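You operate a simulated robot arm through the tools that you are given. There is no shell and no other tool. Be economical: measure what you need, move in short steps, check, and stop when the job is done.

Carry out the task below with a simulated robot arm. There is one attempt and no reset: what you move stays moved.

TASK
Pull-test the teal stand's green jar and set the bond slider.
Fine: press the yellow peg on it, pull it off, back on its mat; a bare patch means LIFTS, none STAYS.
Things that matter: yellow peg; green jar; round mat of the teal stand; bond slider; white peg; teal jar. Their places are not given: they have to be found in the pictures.

It is judged by the outcome, as a careful person would: the job done as asked, and still so three seconds after it is handed in. It fails if anything else is knocked over, pushed out of place, dropped, spilled or broken.

THE ROBOT
A 6-joint arm with a two-finger parallel gripper, fixed in place. Base frame: the origin is at the foot of the arm, x ahead of it, y to its left, z up. Lengths are in mm, angles in rad, forces in N, time in s.
With the tool pointing down near the work surface it reaches from about 240 to 640 mm from the base axis. Its first joint turns from -1.152 to 1.152 rad. Payload 2.7 kg.
Tool frame: the origin (TCP) lies between the finger pads and is the grasp point; the fingertips stand 23 mm ahead of it; z points along the fingers, y is the line along which they close. The gripper opens to 94 mm. The fingers are 38 mm wide and 10 mm thick; the gripper's body (54 by 96 mm) begins 39 mm behind the TCP.
Orientation is that of the tool frame in the base frame, as a unit quaternion [x, y, z, w]. With the fingers straight down and closing along the base's y, the tool's x points along the base's -x, its y along +y and its z along -z.

THE INTERFACE
- The arm moves only by the tool nudge_tool. Its argument "rows" is a list of rows, each a list of 2 entries, a list of its own where there are three numbers: the shift along the tool's x, y, z in mm, then the turn, a rotation vector about the tool's x, y, z in rad. In form: [[[dx, dy, dz], [rx, ry, rz]], ...]. A call has 1 to 10 rows; each row shifts and turns the commanded pose from where the row before left it, along the tool's axes as they then stand. "claw" is the opening in per cent of the stroke, from 0 (shut) to 100 (fully open), set as the call begins (left out, the last holds). A row lasts 0.2 s, in which the tool goes at most 50 mm and 0.15 rad; a call with a longer step from one row to the next is refused whole, and so is a gripper value outside its range. A pose out of reach is approached as far as the arm can. The call stops where the force on the tool passes 70 N (or 10 N more than at its start, if that is more) or the arm is blocked; 0.2 s more then pass. The fingers move at their own pace (about 45 mm/s each) and stop on an object; they squeeze with about 24 N. The grip force told is the motor's: it shows also when the fingers shut on nothing. Time passes only in rows, and 0.2 s behind the last, so rows that do not move let the fingers close. It gives the time, the measured TCP pose, the force on the tool (base axes), the opening and the grip force at its end, in the units of the frame above (readings bear some noise).
- Cameras (640 x 400 px; columns grow to the right, rows downward): "scene" is fixed at [67.4, -440.9, 1389]; the picture's right is [0.68, -0.73, 0.00], its down [-0.50, -0.47, -0.73] and it looks along [0.53, 0.50, -0.68] (base axes); focal length 345 px, centre (320, 200). "wrist" rides on the gripper at [-39, 0, -44] in the tool frame; the picture's right is [0.00, -1.00, 0.00], its down [0.97, 0.00, -0.24] and it looks along [0.24, 0.00, 0.97] (tool axes); focal length 218 px, centre (320, 200).
- grab_frame(camera): a new picture of that camera. No time passes.
- pixel_to_xyz(camera, pixels): for up to 12 pixels [column, row] of the newest picture of that camera ("zoom" is the newest enlarged one), the place [x, y, z] in the base frame of the surface seen there, good to about 3 mm, but the place of the scene camera against the robot may be out by one fixed shift of up to 18 mm in any direction. No time passes.
- close_up(camera, box): a new picture of the part [left, top, right, bottom] of that camera's present view, enlarged. No time passes.
- job_done(): hands the job in; it is judged then, once.

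Work in short steps. Measure before you move; look again where a grasp or a placing could have gone wrong, and mend it. You have 80 turns and 34 pictures in all, the two below and enlarged ones among them. Open the gripper and draw the arm clear of the work before you hand the job in, unless the task says otherwise; then end with one line.

The tools are called by a JSON object that holds its "op" and its "data". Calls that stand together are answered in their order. nudge_tool: Moves the arm, as the interface text tells. Its arguments: {"type":"object","properties":{"rows":{"type":"array","items":{"type":"array"}},"claw":{"type":"number"}},"required":["rows"]} The other tools are called the same way: grab_frame (camera) takes a picture; pixel_to_xyz (camera, pixels) gives the place of the surface under pixels of a picture; close_up (camera, box) takes an enlarged picture of a part of a camera's view; job_done () hands the job in.

At the start:

```text
t: 0.0
tool_pos: [328.5, -204.1, 1097.1]
ee_rot: [0.0, 1.0, 0.001, 0.001]
contact_force: [0.3, 0.3, 0.0]
gripper_width: 94.1
grip_force: 0.1
```

scene: 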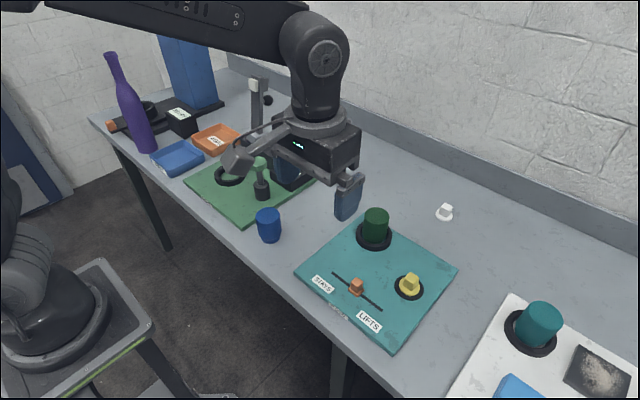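
wrist: 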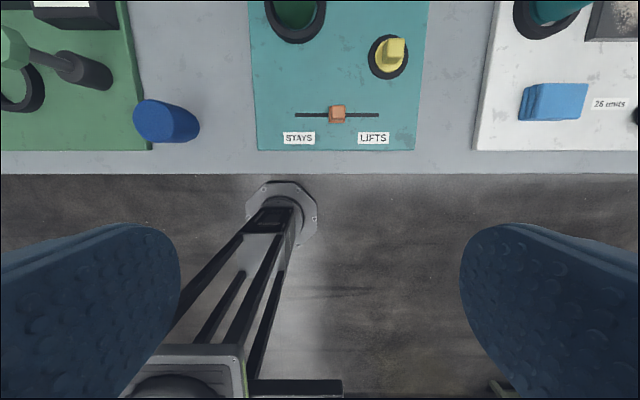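

I start by enlarging the teal stand in the scene view (around 380,270) and measuring the peg, jar and slider.

{"op": "close_up", "data": {"camera": "scene", "box": [290, 190, 470, 350]}}

{"op": "pixel_to_xyz", "data": {"camera": "wrist", "pixels": [[398, 48], [384, 68], [400, 72], [337, 114], [298, 114], [378, 114], [295, 10], [340, 60], [372, 55], [299, 138], [373, 138]]}}

{"op": "pixel_to_xyz", "data": {"camera": "scene", "pixels": [[376, 213], [410, 277], [409, 292], [356, 284], [356, 291], [334, 274], [381, 309], [374, 247], [445, 210], [376, 230], [400, 285], [540, 310]]}}

```text
2.50 times, centred on (380, 270) of scene
```

zoom: 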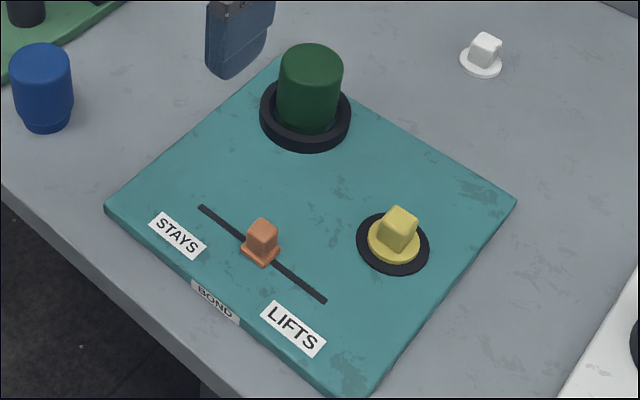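

```text
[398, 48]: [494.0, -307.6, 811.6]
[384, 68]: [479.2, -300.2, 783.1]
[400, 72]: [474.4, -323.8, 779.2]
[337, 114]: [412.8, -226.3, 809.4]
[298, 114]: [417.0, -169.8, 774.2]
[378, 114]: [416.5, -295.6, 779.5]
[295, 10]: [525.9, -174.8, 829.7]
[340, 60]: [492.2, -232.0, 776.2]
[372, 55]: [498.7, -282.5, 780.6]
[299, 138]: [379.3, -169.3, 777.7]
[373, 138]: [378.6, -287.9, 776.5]
```

```text
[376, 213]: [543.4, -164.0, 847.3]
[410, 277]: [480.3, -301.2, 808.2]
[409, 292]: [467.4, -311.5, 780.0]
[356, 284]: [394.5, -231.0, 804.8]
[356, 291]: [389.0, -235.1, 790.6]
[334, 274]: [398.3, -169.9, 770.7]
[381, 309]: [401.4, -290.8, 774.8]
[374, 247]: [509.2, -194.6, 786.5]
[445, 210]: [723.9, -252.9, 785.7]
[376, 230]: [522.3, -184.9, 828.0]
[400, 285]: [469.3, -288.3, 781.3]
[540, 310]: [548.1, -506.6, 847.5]
```

Wrist and scene readings put the peg near (485,-308), top at z 812, and the jar near (540,-175), top at about 850. I move above the peg and look down on it.

{"op": "nudge_tool", "data": {"rows": [[[-24, -20, 25], [0, 0, 0]], [[-24, -20, 25], [0, 0, 0]], [[-24, -20, 25], [0, 0, 0]], [[-24, -20, 25], [0, 0, 0]], [[-24, -20, 25], [0, 0, 0]], [[0, 0, 0], [0, 0, 0]]]}}

{"op": "grab_frame", "data": {"camera": "wrist"}}

```text
t: 1.4
tool_pos: [448.7, -303.3, 974.8]
ee_rot: [0.0, 1.0, 0.001, 0.0]
contact_force: [-0.2, 0.8, 0.4]
gripper_width: 93.9
grip_force: 0.1
```

```text
30 pictures are left
```

wrist: 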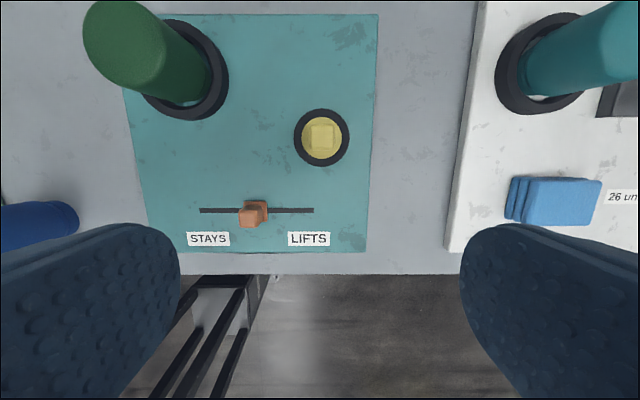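

The peg's handle shows at about (321,135), the jar at (125,45), ring (185,72), and the slider knob at (252,213). I measure these.

{"op": "pixel_to_xyz", "data": {"camera": "wrist", "pixels": [[321, 137], [311, 137], [332, 137], [321, 124], [321, 150], [306, 155], [337, 155], [321, 162], [110, 40], [125, 55], [90, 45], [160, 45]]}}

{"op": "close_up", "data": {"camera": "wrist", "box": [260, 95, 380, 170]}}

{"op": "pixel_to_xyz", "data": {"camera": "wrist", "pixels": [[249, 218], [240, 218], [259, 218], [249, 210], [249, 226], [262, 203], [266, 218], [201, 210], [313, 210], [209, 239], [309, 239]]}}

```text
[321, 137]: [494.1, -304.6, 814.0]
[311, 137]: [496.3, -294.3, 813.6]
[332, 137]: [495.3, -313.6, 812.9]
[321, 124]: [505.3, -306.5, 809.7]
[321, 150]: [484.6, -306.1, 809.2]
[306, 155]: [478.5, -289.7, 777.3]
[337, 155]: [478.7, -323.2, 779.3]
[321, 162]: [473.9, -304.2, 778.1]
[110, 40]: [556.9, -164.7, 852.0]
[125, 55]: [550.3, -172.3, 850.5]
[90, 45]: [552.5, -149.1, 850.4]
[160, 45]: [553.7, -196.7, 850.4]
```

```text
5.33 times, centred on (320, 132) of wrist
```

zoom: 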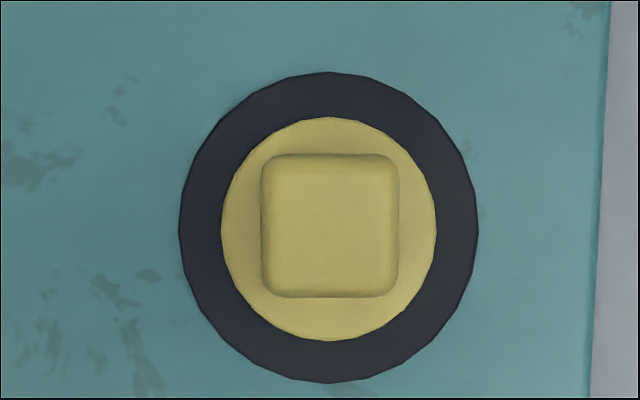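

```text
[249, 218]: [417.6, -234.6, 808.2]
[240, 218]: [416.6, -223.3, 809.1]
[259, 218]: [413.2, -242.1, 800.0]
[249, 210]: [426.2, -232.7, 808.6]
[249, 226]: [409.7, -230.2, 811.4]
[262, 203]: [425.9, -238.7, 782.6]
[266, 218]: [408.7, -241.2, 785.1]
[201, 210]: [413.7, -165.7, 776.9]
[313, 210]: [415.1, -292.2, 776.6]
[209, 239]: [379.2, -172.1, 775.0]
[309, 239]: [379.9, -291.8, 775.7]
```

Handle centre is (495,-305), top 813, about 24 mm square and aligned with the tool axes; flange at about 783. I descend over it with the fingers half open, stopping at TCP z≈820 first.

{"op": "nudge_tool", "data": {"claw": 60, "rows": [[[-23, -1, 0], [0, 0, 0]], [[-23, -1, 20], [0, 0, 0]], [[0, 0, 35], [0, 0, 0]], [[0, 0, 35], [0, 0, 0]], [[0, 0, 30], [0, 0, 0]], [[0, 0, 20], [0, 0, 0]], [[0, 0, 14], [0, 0, 0]], [[0, 0, 9], [0, 0, 0]], [[0, 0, 0], [0, 0, 0]]]}}

{"op": "grab_frame", "data": {"camera": "wrist"}}

```text
t: 3.4
tool_pos: [494.1, -307.5, 812.7]
ee_rot: [0.0, 1.0, 0.0, 0.002]
contact_force: [-1.0, -0.7, 0.9]
gripper_width: 56.5
grip_force: 0.1
```

```text
28 pictures are left
```

wrist: 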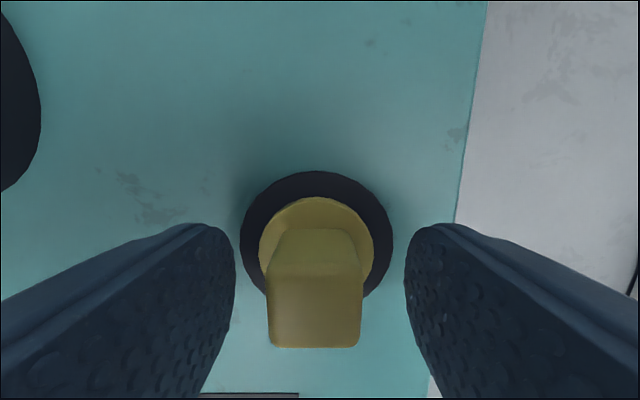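

The handle is centred between the fingers (col 315 vs 320, about 1 mm). I measure the mat and then close.

{"op": "pixel_to_xyz", "data": {"camera": "wrist", "pixels": [[316, 185], [246, 230], [385, 230], [316, 215], [316, 140], [316, 320]]}}

{"op": "nudge_tool", "data": {"claw": 0, "rows": [[[0, 1, 1], [0, 0, 0]], [[0, 0, 0], [0, 0, 0]], [[0, 0, 0], [0, 0, 0]], [[0, 0, 0], [0, 0, 0]]]}}

```text
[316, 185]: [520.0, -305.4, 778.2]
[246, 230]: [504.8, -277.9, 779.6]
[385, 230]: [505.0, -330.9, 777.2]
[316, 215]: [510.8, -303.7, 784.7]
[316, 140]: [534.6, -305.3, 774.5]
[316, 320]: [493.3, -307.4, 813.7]
```

```text
t: 4.4
tool_pos: [494.2, -306.2, 811.3]
ee_rot: [0.0, 1.0, -0.001, 0.001]
contact_force: [0.1, 0.0, 1.5]
gripper_width: 23.0
grip_force: 24.1
```

Gripped at 23 mm. I lift straight up, then move toward the jar for an overhead look.

{"op": "nudge_tool", "data": {"rows": [[[0, 0, -10], [0, 0, 0]], [[0, 0, -30], [0, 0, 0]], [[0, 0, -40], [0, 0, 0]], [[0, 0, -40], [0, 0, 0]], [[0, 30, -10], [0, 0, 0]], [[0, 40, 0], [0, 0, 0]], [[0, 40, 0], [0, 0, 0]], [[0, 22, 0], [0, 0, 0]], [[0, 0, 0], [0, 0, 0]]]}}

{"op": "grab_frame", "data": {"camera": "wrist"}}

```text
t: 6.4
tool_pos: [494.7, -174.4, 943.7]
ee_rot: [0.001, 1.0, 0.0, 0.001]
contact_force: [-0.5, 0.1, -0.2]
gripper_width: 23.0
grip_force: 23.8
```

```text
27 pictures are left
```

wrist: 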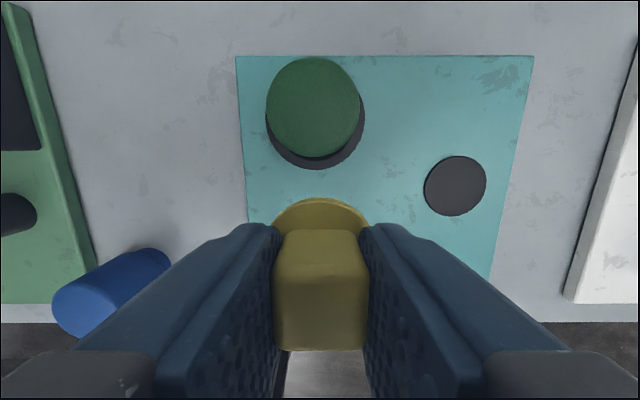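

The jar lid top is centred near (313,107), and the empty mat near (455,186). I measure both.

{"op": "pixel_to_xyz", "data": {"camera": "wrist", "pixels": [[313, 107], [270, 107], [356, 107], [313, 61], [313, 153], [455, 186], [429, 186], [482, 186], [455, 160], [455, 212]]}}

{"op": "close_up", "data": {"camera": "wrist", "box": [240, 40, 400, 180]}}

```text
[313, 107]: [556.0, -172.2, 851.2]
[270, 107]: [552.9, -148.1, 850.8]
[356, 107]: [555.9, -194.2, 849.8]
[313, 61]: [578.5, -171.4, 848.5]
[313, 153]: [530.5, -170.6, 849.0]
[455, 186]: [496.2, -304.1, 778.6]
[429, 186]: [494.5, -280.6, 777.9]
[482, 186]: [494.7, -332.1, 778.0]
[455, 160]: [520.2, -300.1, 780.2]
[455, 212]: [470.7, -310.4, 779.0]
```

```text
2.86 times, centred on (320, 110) of wrist
```

zoom: 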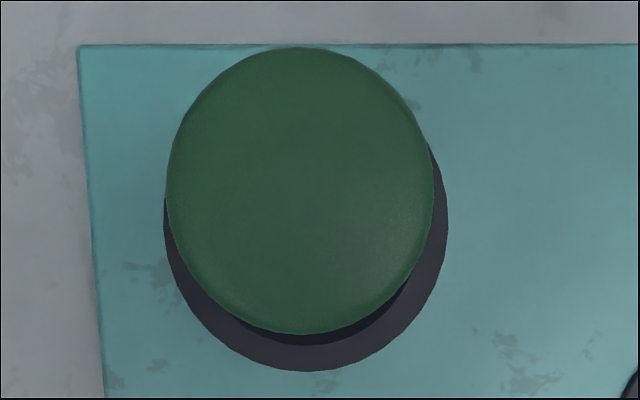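

Jar centre is (555,-171.5), lid at 850.5, so contact is expected at TCP z≈884. I move over it and descend to about 893.

{"op": "nudge_tool", "data": {"rows": [[[-30, 1.5, 0], [0, 0, 0]], [[-30, 1, 10], [0, 0, 0]], [[0, 0, 20], [0, 0, 0]], [[0, 0, 17], [0, 0, 0]], [[0, 0, 4], [0, 0, 0]], [[0, 0, 0], [0, 0, 0]]]}}

{"op": "close_up", "data": {"camera": "scene", "box": [300, 130, 460, 290]}}

```text
t: 7.8
tool_pos: [554.5, -169.8, 889.5]
ee_rot: [0.0, 1.0, 0.0, 0.001]
contact_force: [0.4, -0.3, 0.0]
gripper_width: 23.0
grip_force: 24.0
```

```text
2.50 times, centred on (380, 210) of scene
```

zoom: 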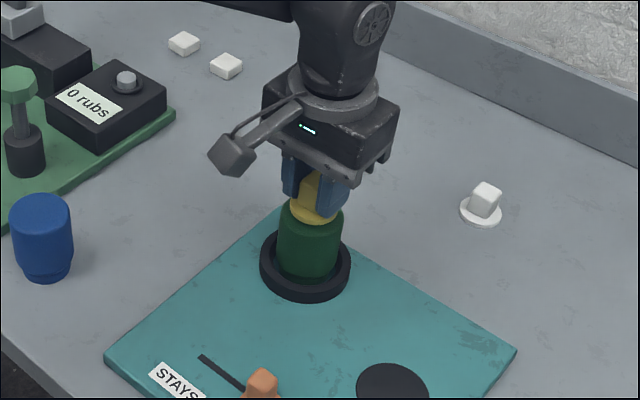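

The peg is just above the lid and centred. I lower in 1.5–2 mm steps to press, watching the force.

{"op": "nudge_tool", "data": {"rows": [[[0, -1, 2], [0, 0, 0]], [[0, 0, 1.5], [0, 0, 0]], [[0, 0, 1.5], [0, 0, 0]], [[0, 0, 0.5], [0, 0, 0]], [[0, 0, 0], [0, 0, 0]]]}}

```text
t: 9.0
tool_pos: [554.8, -172.0, 883.6]
ee_rot: [0.002, 1.0, -0.001, 0.002]
contact_force: [0.3, -0.1, -0.6]
gripper_width: 23.3
grip_force: 24.0
```

{"op": "nudge_tool", "data": {"rows": [[[0, 0, 1], [0, 0, 0]], [[0, 0, 1], [0, 0, 0]], [[0, 0, 0], [0, 0, 0]]]}}

```text
t: 9.8
tool_pos: [556.1, -170.6, 882.1]
ee_rot: [-0.001, 1.0, -0.001, 0.003]
contact_force: [-3.3, -2.3, 19.4]
gripper_width: 23.0
grip_force: 23.9
```

Contact at 19 N. I press slightly more and hold about a second.

{"op": "nudge_tool", "data": {"rows": [[[0, 0, 0.7], [0, 0, 0]], [[0, 0, 0], [0, 0, 0]], [[0, 0, 0], [0, 0, 0]], [[0, 0, 0], [0, 0, 0]], [[0, 0, 0], [0, 0, 0]], [[0, 0, 0], [0, 0, 0]]]}}

```text
t: 11.2
tool_pos: [556.3, -170.8, 881.8]
ee_rot: [0.0, 1.0, -0.001, 0.001]
contact_force: [3.1, -1.4, 19.2]
gripper_width: 23.0
grip_force: 24.2
```

Pressed firmly and held at about 19 N. Now I pull straight up, slowly.

{"op": "nudge_tool", "data": {"rows": [[[0, 0, -2], [0, 0, 0]], [[0, 0, -2], [0, 0, 0]], [[0, 0, -3], [0, 0, 0]], [[0, 0, -4], [0, 0, 0]], [[0, 0, -6], [0, 0, 0]], [[0, 0, 0], [0, 0, 0]]]}}

{"op": "close_up", "data": {"camera": "scene", "box": [330, 160, 430, 260]}}

```text
t: 12.6
tool_pos: [554.0, -172.8, 897.0]
ee_rot: [0.001, 1.0, 0.0, 0.001]
contact_force: [-0.5, 0.2, -0.3]
gripper_width: 22.7
grip_force: 23.7
```

```text
4.00 times, centred on (380, 210) of scene
```

zoom: 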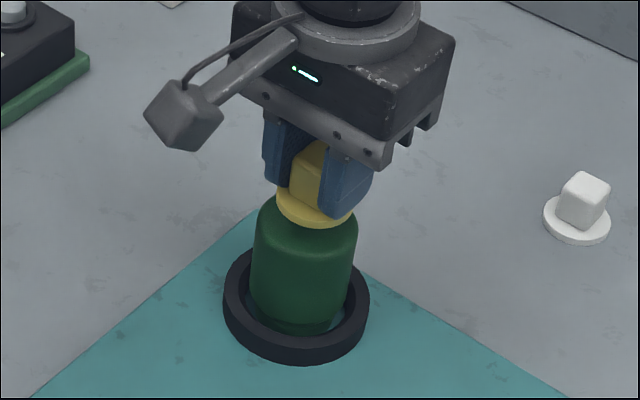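

The jar looks as if it may have risen with the peg; I check heights in this close-up.

{"op": "pixel_to_xyz", "data": {"camera": "zoom", "pixels": [[270, 215], [340, 228], [305, 240], [305, 300], [305, 328], [305, 335], [320, 218], [345, 300], [240, 280], [350, 320]]}}

{"op": "nudge_tool", "data": {"rows": [[[0, 0, -3], [0, 0, 0]], [[0, 0, 0], [0, 0, 0]]]}}

{"op": "close_up", "data": {"camera": "scene", "box": [330, 160, 430, 260]}}

```text
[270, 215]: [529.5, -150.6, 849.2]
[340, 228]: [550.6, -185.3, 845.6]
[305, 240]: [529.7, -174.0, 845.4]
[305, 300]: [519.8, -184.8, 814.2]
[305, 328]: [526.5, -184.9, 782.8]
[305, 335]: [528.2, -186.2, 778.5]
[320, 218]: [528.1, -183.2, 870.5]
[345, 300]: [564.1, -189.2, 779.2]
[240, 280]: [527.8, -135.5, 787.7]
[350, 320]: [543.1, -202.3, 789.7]
```

```text
t: 13.2
tool_pos: [554.1, -171.9, 900.0]
ee_rot: [0.0, 1.0, 0.0, 0.001]
contact_force: [0.6, 0.5, -0.8]
gripper_width: 23.0
grip_force: 24.1
```

```text
4.00 times, centred on (380, 210) of scene
```

zoom: 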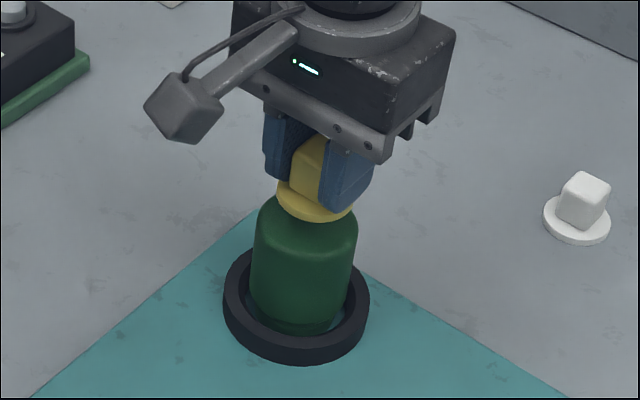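

The jar stayed in place (same position while the peg rose), so the peg is free. I raise and back off to view the lid from the wrist.

{"op": "nudge_tool", "data": {"rows": [[[0, 0, -22], [0, 0, 0]], [[0, 0, -22], [0, 0, 0]], [[30, 0, 0], [0, 0, 0]], [[30, 0, 0], [0, 0, 0]], [[0, 0, 0], [0, 0, 0]]]}}

{"op": "close_up", "data": {"camera": "wrist", "box": [240, 40, 400, 180]}}

{"op": "close_up", "data": {"camera": "scene", "box": [320, 160, 440, 260]}}

```text
t: 14.4
tool_pos: [495.4, -173.8, 946.0]
ee_rot: [0.002, 1.0, 0.0, 0.001]
contact_force: [0.2, -0.1, 0.0]
gripper_width: 23.2
grip_force: 23.7
```

```text
2.86 times, centred on (320, 110) of wrist
```

zoom: 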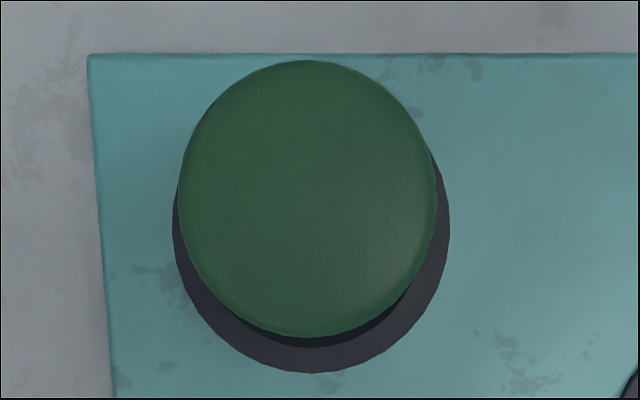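

```text
4.00 times, centred on (380, 210) of scene
```

zoom: 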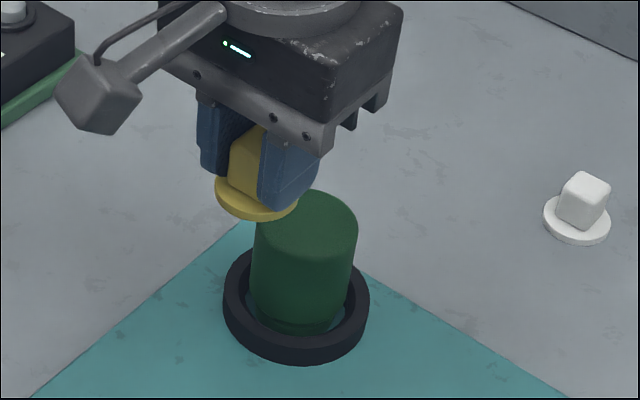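

No patch visible on the lid, but the press was limited to about 19 N, perhaps by the peg slipping in the grip. To rule out a false "STAYS", I'll press again more firmly.

{"op": "nudge_tool", "data": {"rows": [[[-30, 1, 0], [0, 0, 0]], [[-30, 1, 0], [0, 0, 0]], [[0, 0, 25], [0, 0, 0]], [[0, 0, 25], [0, 0, 0]], [[0, 0, 9], [0, 0, 0]], [[0, 0, 2], [0, 0, 0]], [[0, 0, 2], [0, 0, 0]], [[0, 0, 0], [0, 0, 0]]]}}

{"op": "nudge_tool", "data": {"rows": [[[0, 0, 1], [0, 0, 0]], [[0, 0, 1], [0, 0, 0]], [[0, 0, 0], [0, 0, 0]]]}}

```text
t: 16.2
tool_pos: [554.8, -169.5, 881.5]
ee_rot: [-0.001, 1.0, 0.0, 0.001]
contact_force: [0.5, 0.1, 1.5]
gripper_width: 22.8
grip_force: 24.2
```

```text
t: 17.0
tool_pos: [555.4, -169.1, 881.7]
ee_rot: [0.0, 1.0, -0.001, 0.001]
contact_force: [-4.4, -0.7, 15.7]
gripper_width: 23.0
grip_force: 24.4
```

{"op": "nudge_tool", "data": {"rows": [[[0, 0, 1], [0, 0, 0]], [[0, 0, 1], [0, 0, 0]], [[0, 0, 0], [0, 0, 0]]]}}

{"op": "nudge_tool", "data": {"rows": [[[0, 0, 0.7], [0, 0, 0]], [[0, 0, 0.7], [0, 0, 0]], [[0, 0, 0], [0, 0, 0]]]}}

```text
t: 17.8
tool_pos: [555.0, -170.3, 880.2]
ee_rot: [0.0, 1.0, -0.001, 0.003]
contact_force: [-1.6, -1.2, 25.9]
gripper_width: 23.3
grip_force: 23.5
```

```text
t: 18.6
tool_pos: [555.6, -169.2, 878.0]
ee_rot: [0.0, 1.0, -0.001, 0.004]
contact_force: [-1.5, -0.8, 27.8]
gripper_width: 22.8
grip_force: 24.1
```

Now about 28 N. I hold a second and pull off, then back off to look.

{"op": "nudge_tool", "data": {"rows": [[[0, 0, 0], [0, 0, 0]], [[0, 0, 0], [0, 0, 0]], [[0, 0, 0], [0, 0, 0]], [[0, 0, 0], [0, 0, 0]], [[0, 0, -3], [0, 0, 0]], [[0, 0, -3], [0, 0, 0]], [[0, 0, -4], [0, 0, 0]], [[0, 0, -10], [0, 0, 0]]]}}

{"op": "nudge_tool", "data": {"rows": [[[0, 0, -25], [0, 0, 0]], [[0, 0, -22], [0, 0, 0]], [[30, 0, 0], [0, 0, 0]], [[30, 0, 0], [0, 0, 0]], [[0, 0, 0], [0, 0, 0]]]}}

{"op": "close_up", "data": {"camera": "wrist", "box": [240, 40, 400, 180]}}

{"op": "close_up", "data": {"camera": "scene", "box": [320, 160, 440, 260]}}

```text
t: 20.4
tool_pos: [552.6, -167.9, 894.8]
ee_rot: [0.0, 1.0, 0.0, -0.001]
contact_force: [0.8, 0.7, -0.8]
gripper_width: 23.4
grip_force: 24.5
```

```text
t: 21.6
tool_pos: [491.7, -170.2, 939.5]
ee_rot: [0.0, 1.0, 0.0, 0.002]
contact_force: [0.0, -0.1, 0.3]
gripper_width: 23.2
grip_force: 23.8
```

```text
2.86 times, centred on (320, 110) of wrist
```

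zoom: 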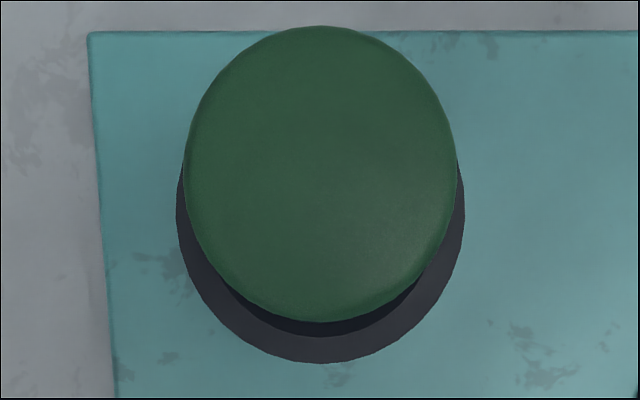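

```text
4.00 times, centred on (380, 210) of scene
```

zoom: 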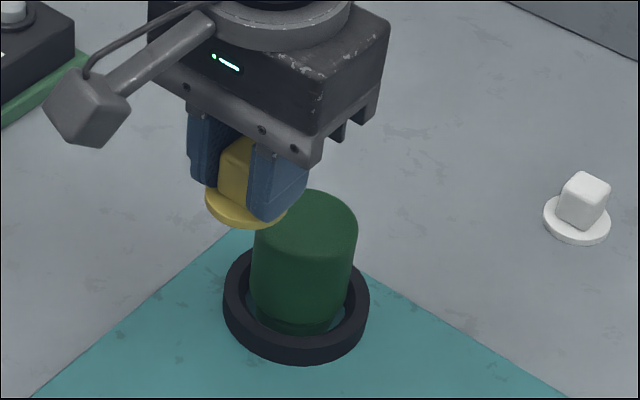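

Still no bare patch after about 28 N, so the verdict is STAYS. I carry the peg back above its mat (495,-305.5) and descend to about 5 mm above contact (expected TCP ≈806.5).

{"op": "nudge_tool", "data": {"rows": [[[-3, -35, 0], [0, 0, 0]], [[0, -50, 0], [0, 0, 0]], [[0, -50, 0], [0, 0, 0]], [[0, 0, 40], [0, 0, 0]], [[0, 0, 40], [0, 0, 0]], [[0, 0, 30], [0, 0, 0]], [[0, 0, 15], [0, 0, 0]], [[0, 0, 0], [0, 0, 0]]]}}

{"op": "grab_frame", "data": {"camera": "wrist"}}

{"op": "close_up", "data": {"camera": "scene", "box": [360, 220, 460, 310]}}

```text
t: 23.4
tool_pos: [497.1, -305.3, 819.2]
ee_rot: [0.002, 1.0, 0.0, 0.001]
contact_force: [0.3, -0.1, -0.2]
gripper_width: 23.1
grip_force: 24.0
```

```text
18 pictures are left
```

wrist: 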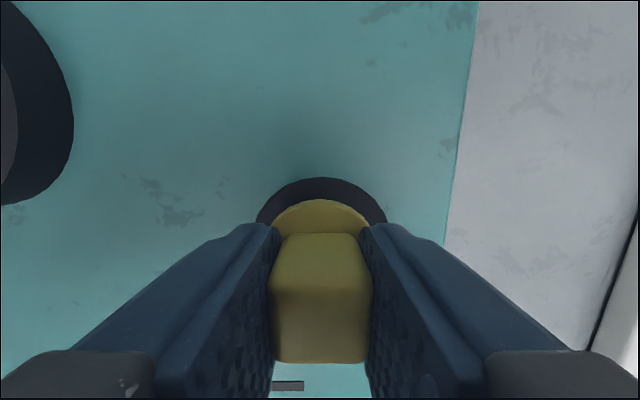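

```text
4.44 times, centred on (410, 265) of scene
```

zoom: 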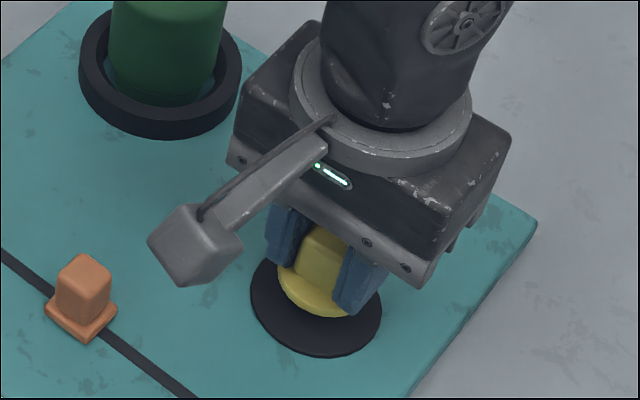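

The peg is centred over the mat (both near col 320). I lower it gently to contact.

{"op": "nudge_tool", "data": {"rows": [[[1.5, 0, 5], [0, 0, 0]], [[0, 0, 4], [0, 0, 0]], [[0, 0, 2], [0, 0, 0]], [[0, 0, 0], [0, 0, 0]]]}}

{"op": "nudge_tool", "data": {"rows": [[[0, 0, 1], [0, 0, 0]], [[0, 0, 0], [0, 0, 0]]]}}

```text
t: 24.4
tool_pos: [497.1, -303.7, 808.4]
ee_rot: [0.001, 1.0, -0.001, 0.001]
contact_force: [-1.8, 0.1, 6.0]
gripper_width: 23.1
grip_force: 24.0
```

```text
t: 25.0
tool_pos: [496.1, -304.0, 807.3]
ee_rot: [0.0, 1.0, -0.001, 0.002]
contact_force: [-1.7, 0.7, 10.9]
gripper_width: 22.9
grip_force: 23.9
```

Contact at 11 N: the peg is seated. I open, rise straight up, and look.

{"op": "nudge_tool", "data": {"claw": 55, "rows": [[[0, 0, 0], [0, 0, 0]], [[0, 0, 0], [0, 0, 0]], [[0, 0, 0], [0, 0, 0]], [[0, 0, -5], [0, 0, 0]], [[0, 0, -20], [0, 0, 0]], [[0, 0, -40], [0, 0, 0]], [[0, 0, -40], [0, 0, 0]], [[0, 0, -40], [0, 0, 0]], [[25, 20, 0], [0, 0, 0]], [[25, 30, 0], [0, 0, 0]]]}}

{"op": "grab_frame", "data": {"camera": "wrist"}}

```text
t: 27.2
tool_pos: [444.9, -254.1, 951.1]
ee_rot: [0.0, 1.0, 0.0, 0.001]
contact_force: [-0.2, 0.6, -0.3]
gripper_width: 51.6
grip_force: 0.0
```

```text
16 pictures are left
```

wrist: 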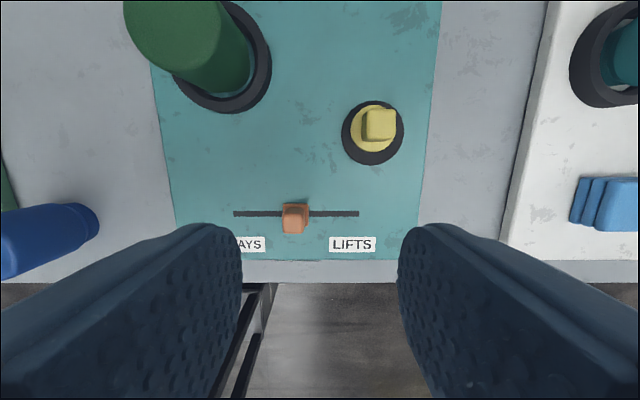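

The peg stands centred on its mat. Now the slider: knob at (295,218), slot from (235,213) to (358,213).

{"op": "pixel_to_xyz", "data": {"camera": "wrist", "pixels": [[295, 220], [286, 220], [304, 220], [295, 209], [295, 230], [306, 205], [284, 205], [236, 213], [356, 213], [255, 244], [353, 244]]}}

{"op": "close_up", "data": {"camera": "wrist", "box": [220, 180, 380, 260]}}

```text
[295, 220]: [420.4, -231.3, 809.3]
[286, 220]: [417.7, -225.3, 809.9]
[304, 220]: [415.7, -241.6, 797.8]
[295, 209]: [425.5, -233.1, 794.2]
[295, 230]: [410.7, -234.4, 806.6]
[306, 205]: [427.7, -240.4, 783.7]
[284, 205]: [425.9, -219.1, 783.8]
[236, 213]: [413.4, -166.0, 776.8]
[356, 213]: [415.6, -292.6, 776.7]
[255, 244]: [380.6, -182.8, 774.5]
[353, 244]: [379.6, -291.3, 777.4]
```

```text
4.00 times, centred on (300, 220) of wrist
```

zoom: 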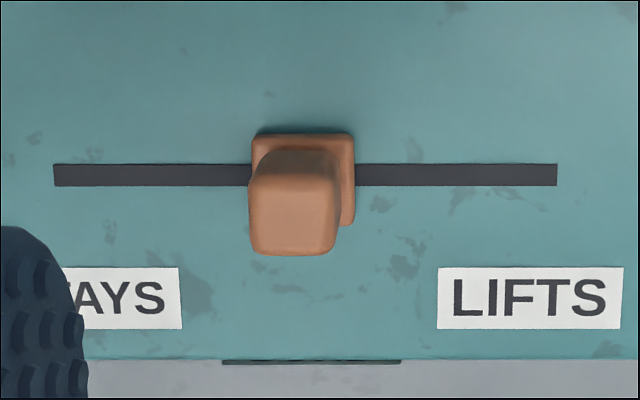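

Knob centre is (416,-232), top 809, base flange about 784. I descend with fingers at 52 mm to TCP z≈812 and close.

{"op": "nudge_tool", "data": {"rows": [[[15, 11, 0], [0, 0, 0]], [[14, 11, 20], [0, 0, 0]], [[0, 0, 35], [0, 0, 0]], [[0, 0, 35], [0, 0, 0]], [[0, 0, 25], [0, 0, 0]], [[0, 0, 15], [0, 0, 0]], [[0, 0, 9], [0, 0, 0]], [[0, 0, 0], [0, 0, 0]]]}}

{"op": "grab_frame", "data": {"camera": "wrist"}}

```text
t: 29.0
tool_pos: [417.3, -230.5, 810.1]
ee_rot: [-0.001, 1.0, 0.001, 0.001]
contact_force: [-0.3, 0.2, -0.3]
gripper_width: 51.8
grip_force: 0.1
```

```text
14 pictures are left
```

wrist: 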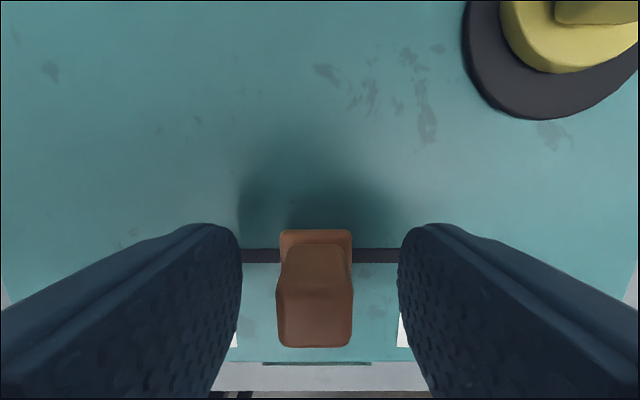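

The knob (col 315) is between the fingers. I close, then slide along +y in small steps.

{"op": "nudge_tool", "data": {"claw": 0, "rows": [[[0, 1, 0], [0, 0, 0]], [[0, 0, 0], [0, 0, 0]], [[0, 0, 0], [0, 0, 0]], [[0, 0, 0], [0, 0, 0]]]}}

{"op": "nudge_tool", "data": {"rows": [[[0, 5, 0], [0, 0, 0]], [[0, 6, 0], [0, 0, 0]], [[0, 6, 0], [0, 0, 0]], [[0, 6, 0], [0, 0, 0]], [[0, 6, 0], [0, 0, 0]], [[0, 6, 0], [0, 0, 0]], [[0, 0, 0], [0, 0, 0]]]}}

```text
t: 30.0
tool_pos: [417.6, -229.1, 811.3]
ee_rot: [0.0, 1.0, 0.0, 0.0]
contact_force: [0.0, 0.0, -1.3]
gripper_width: 19.0
grip_force: 45.3
```

```text
t: 31.6
tool_pos: [416.7, -194.9, 810.1]
ee_rot: [0.0, 1.0, 0.001, -0.001]
contact_force: [12.1, 0.8, -34.3]
gripper_width: 19.4
grip_force: 45.0
```

The slider moves. A −34 N vertical load has built up, so I ease down 1 mm and keep sliding.

{"op": "nudge_tool", "data": {"rows": [[[0, 0, 1], [0, 0, 0]], [[0, 5, 0], [0, 0, 0]], [[0, 5, 0], [0, 0, 0]], [[0, 0, 0], [0, 0, 0]]]}}

{"op": "close_up", "data": {"camera": "scene", "box": [290, 220, 430, 340]}}

```text
t: 32.6
tool_pos: [417.3, -185.8, 811.8]
ee_rot: [0.001, 1.0, 0.0, 0.002]
contact_force: [9.0, 0.5, -27.9]
gripper_width: 19.2
grip_force: 44.8
```

```text
3.33 times, centred on (360, 280) of scene
```

zoom: 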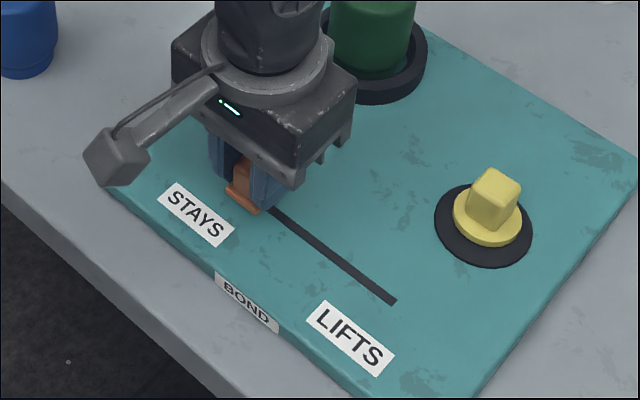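

The knob nears STAYS. I go on in 2 mm steps until the stop, easing down to relieve the vertical load.

{"op": "nudge_tool", "data": {"rows": [[[0, 0, 1], [0, 0, 0]], [[0, 3, 1], [0, 0, 0]], [[0, 3, 0], [0, 0, 0]], [[0, 2, 0], [0, 0, 0]], [[0, 2, 0], [0, 0, 0]], [[0, 0, 0], [0, 0, 0]]]}}

```text
t: 34.0
tool_pos: [417.3, -178.0, 812.4]
ee_rot: [0.0, 1.0, -0.001, 0.002]
contact_force: [-14.7, 0.3, 34.4]
gripper_width: 19.3
grip_force: 45.1
```

{"op": "nudge_tool", "data": {"rows": [[[0, 0, -1], [0, 0, 0]], [[0, 2, 0], [0, 0, 0]], [[0, 2, 0], [0, 0, 0]], [[0, 0, 0], [0, 0, 0]]]}}

{"op": "nudge_tool", "data": {"rows": [[[0, 2, 0], [0, 0, 0]], [[0, 1, 0], [0, 0, 0]], [[0, 0, 0], [0, 0, 0]]]}}

```text
t: 35.0
tool_pos: [417.3, -172.9, 809.1]
ee_rot: [0.0, 1.0, 0.0, 0.0]
contact_force: [-15.5, 2.3, 31.2]
gripper_width: 19.2
grip_force: 45.1
```

```text
t: 35.8
tool_pos: [418.7, -170.3, 811.2]
ee_rot: [0.0, 1.0, 0.001, 0.002]
contact_force: [-13.0, -2.4, 32.1]
gripper_width: 19.5
grip_force: 44.8
```

At y≈−170 the knob sits at the STAYS end. I relieve the load, open, rise and inspect.

{"op": "nudge_tool", "data": {"claw": 45, "rows": [[[0, 0, 0], [0, 0, 0]], [[0, 0, 0], [0, 0, 0]], [[0, 0, 0], [0, 0, 0]], [[0, 0, -3], [0, 0, 0]], [[0, 0, -20], [0, 0, 0]], [[0, 0, -40], [0, 0, 0]], [[0, 0, -40], [0, 0, 0]], [[0, 0, -40], [0, 0, 0]], [[0, 0, 0], [0, 0, 0]]]}}

{"op": "grab_frame", "data": {"camera": "wrist"}}

{"op": "close_up", "data": {"camera": "scene", "box": [290, 190, 470, 350]}}

```text
t: 37.8
tool_pos: [418.7, -170.6, 953.6]
ee_rot: [0.001, 1.0, 0.0, 0.0]
contact_force: [0.0, -0.6, 0.5]
gripper_width: 42.3
grip_force: 0.0
```

```text
12 pictures are left
```

wrist: 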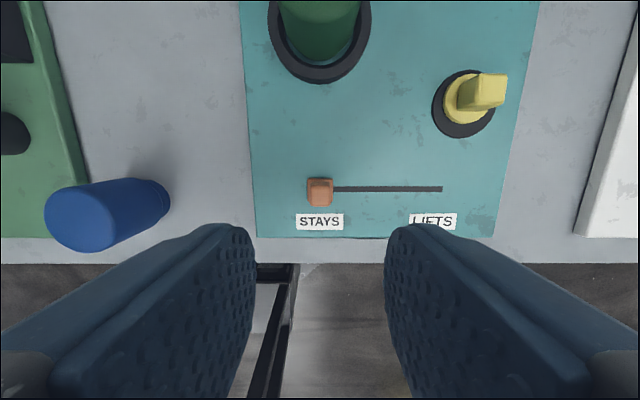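

```text
2.50 times, centred on (380, 270) of scene
```

zoom: 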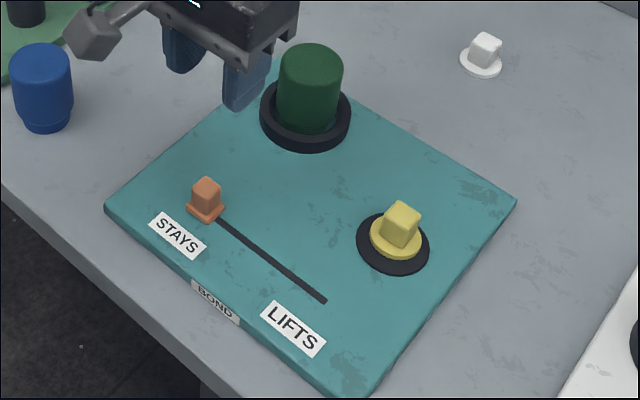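

The slider is at STAYS and the peg is on its mat. I raise the arm and take a last unobstructed look at the lid before handing in.

{"op": "nudge_tool", "data": {"claw": 100, "rows": [[[0, 0, -30], [0, 0, 0]], [[-30, 0, -20], [0, 0, 0]], [[-40, 0, 0], [0, 0, 0]], [[-30, 0, 0], [0, 0, 0]], [[0, 0, 0], [0, 0, 0]]]}}

{"op": "close_up", "data": {"camera": "wrist", "box": [200, 40, 440, 200]}}

```text
t: 39.0
tool_pos: [517.5, -169.1, 1003.5]
ee_rot: [-0.001, 1.0, 0.001, 0.0]
contact_force: [-0.8, 0.3, -0.8]
gripper_width: 93.9
grip_force: 0.1
```

```text
2.50 times, centred on (320, 120) of wrist
```

zoom: 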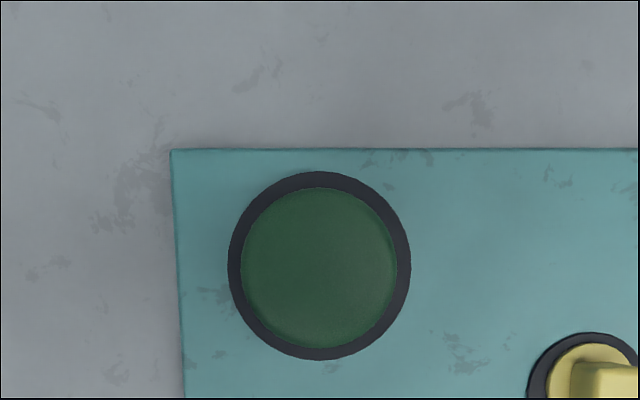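

The lid is uniformly green with no bare patch, so STAYS is right. The gripper is open and the arm is well clear, so I hand in.

{"op": "job_done", "data": {}}

```text
The job is handed in.
```

I pull-tested the green jar twice (about 19 N, then about 28 N to be sure) and saw no bare patch on its lid, so I set the bond slider to STAYS and put the yellow peg back on its mat.
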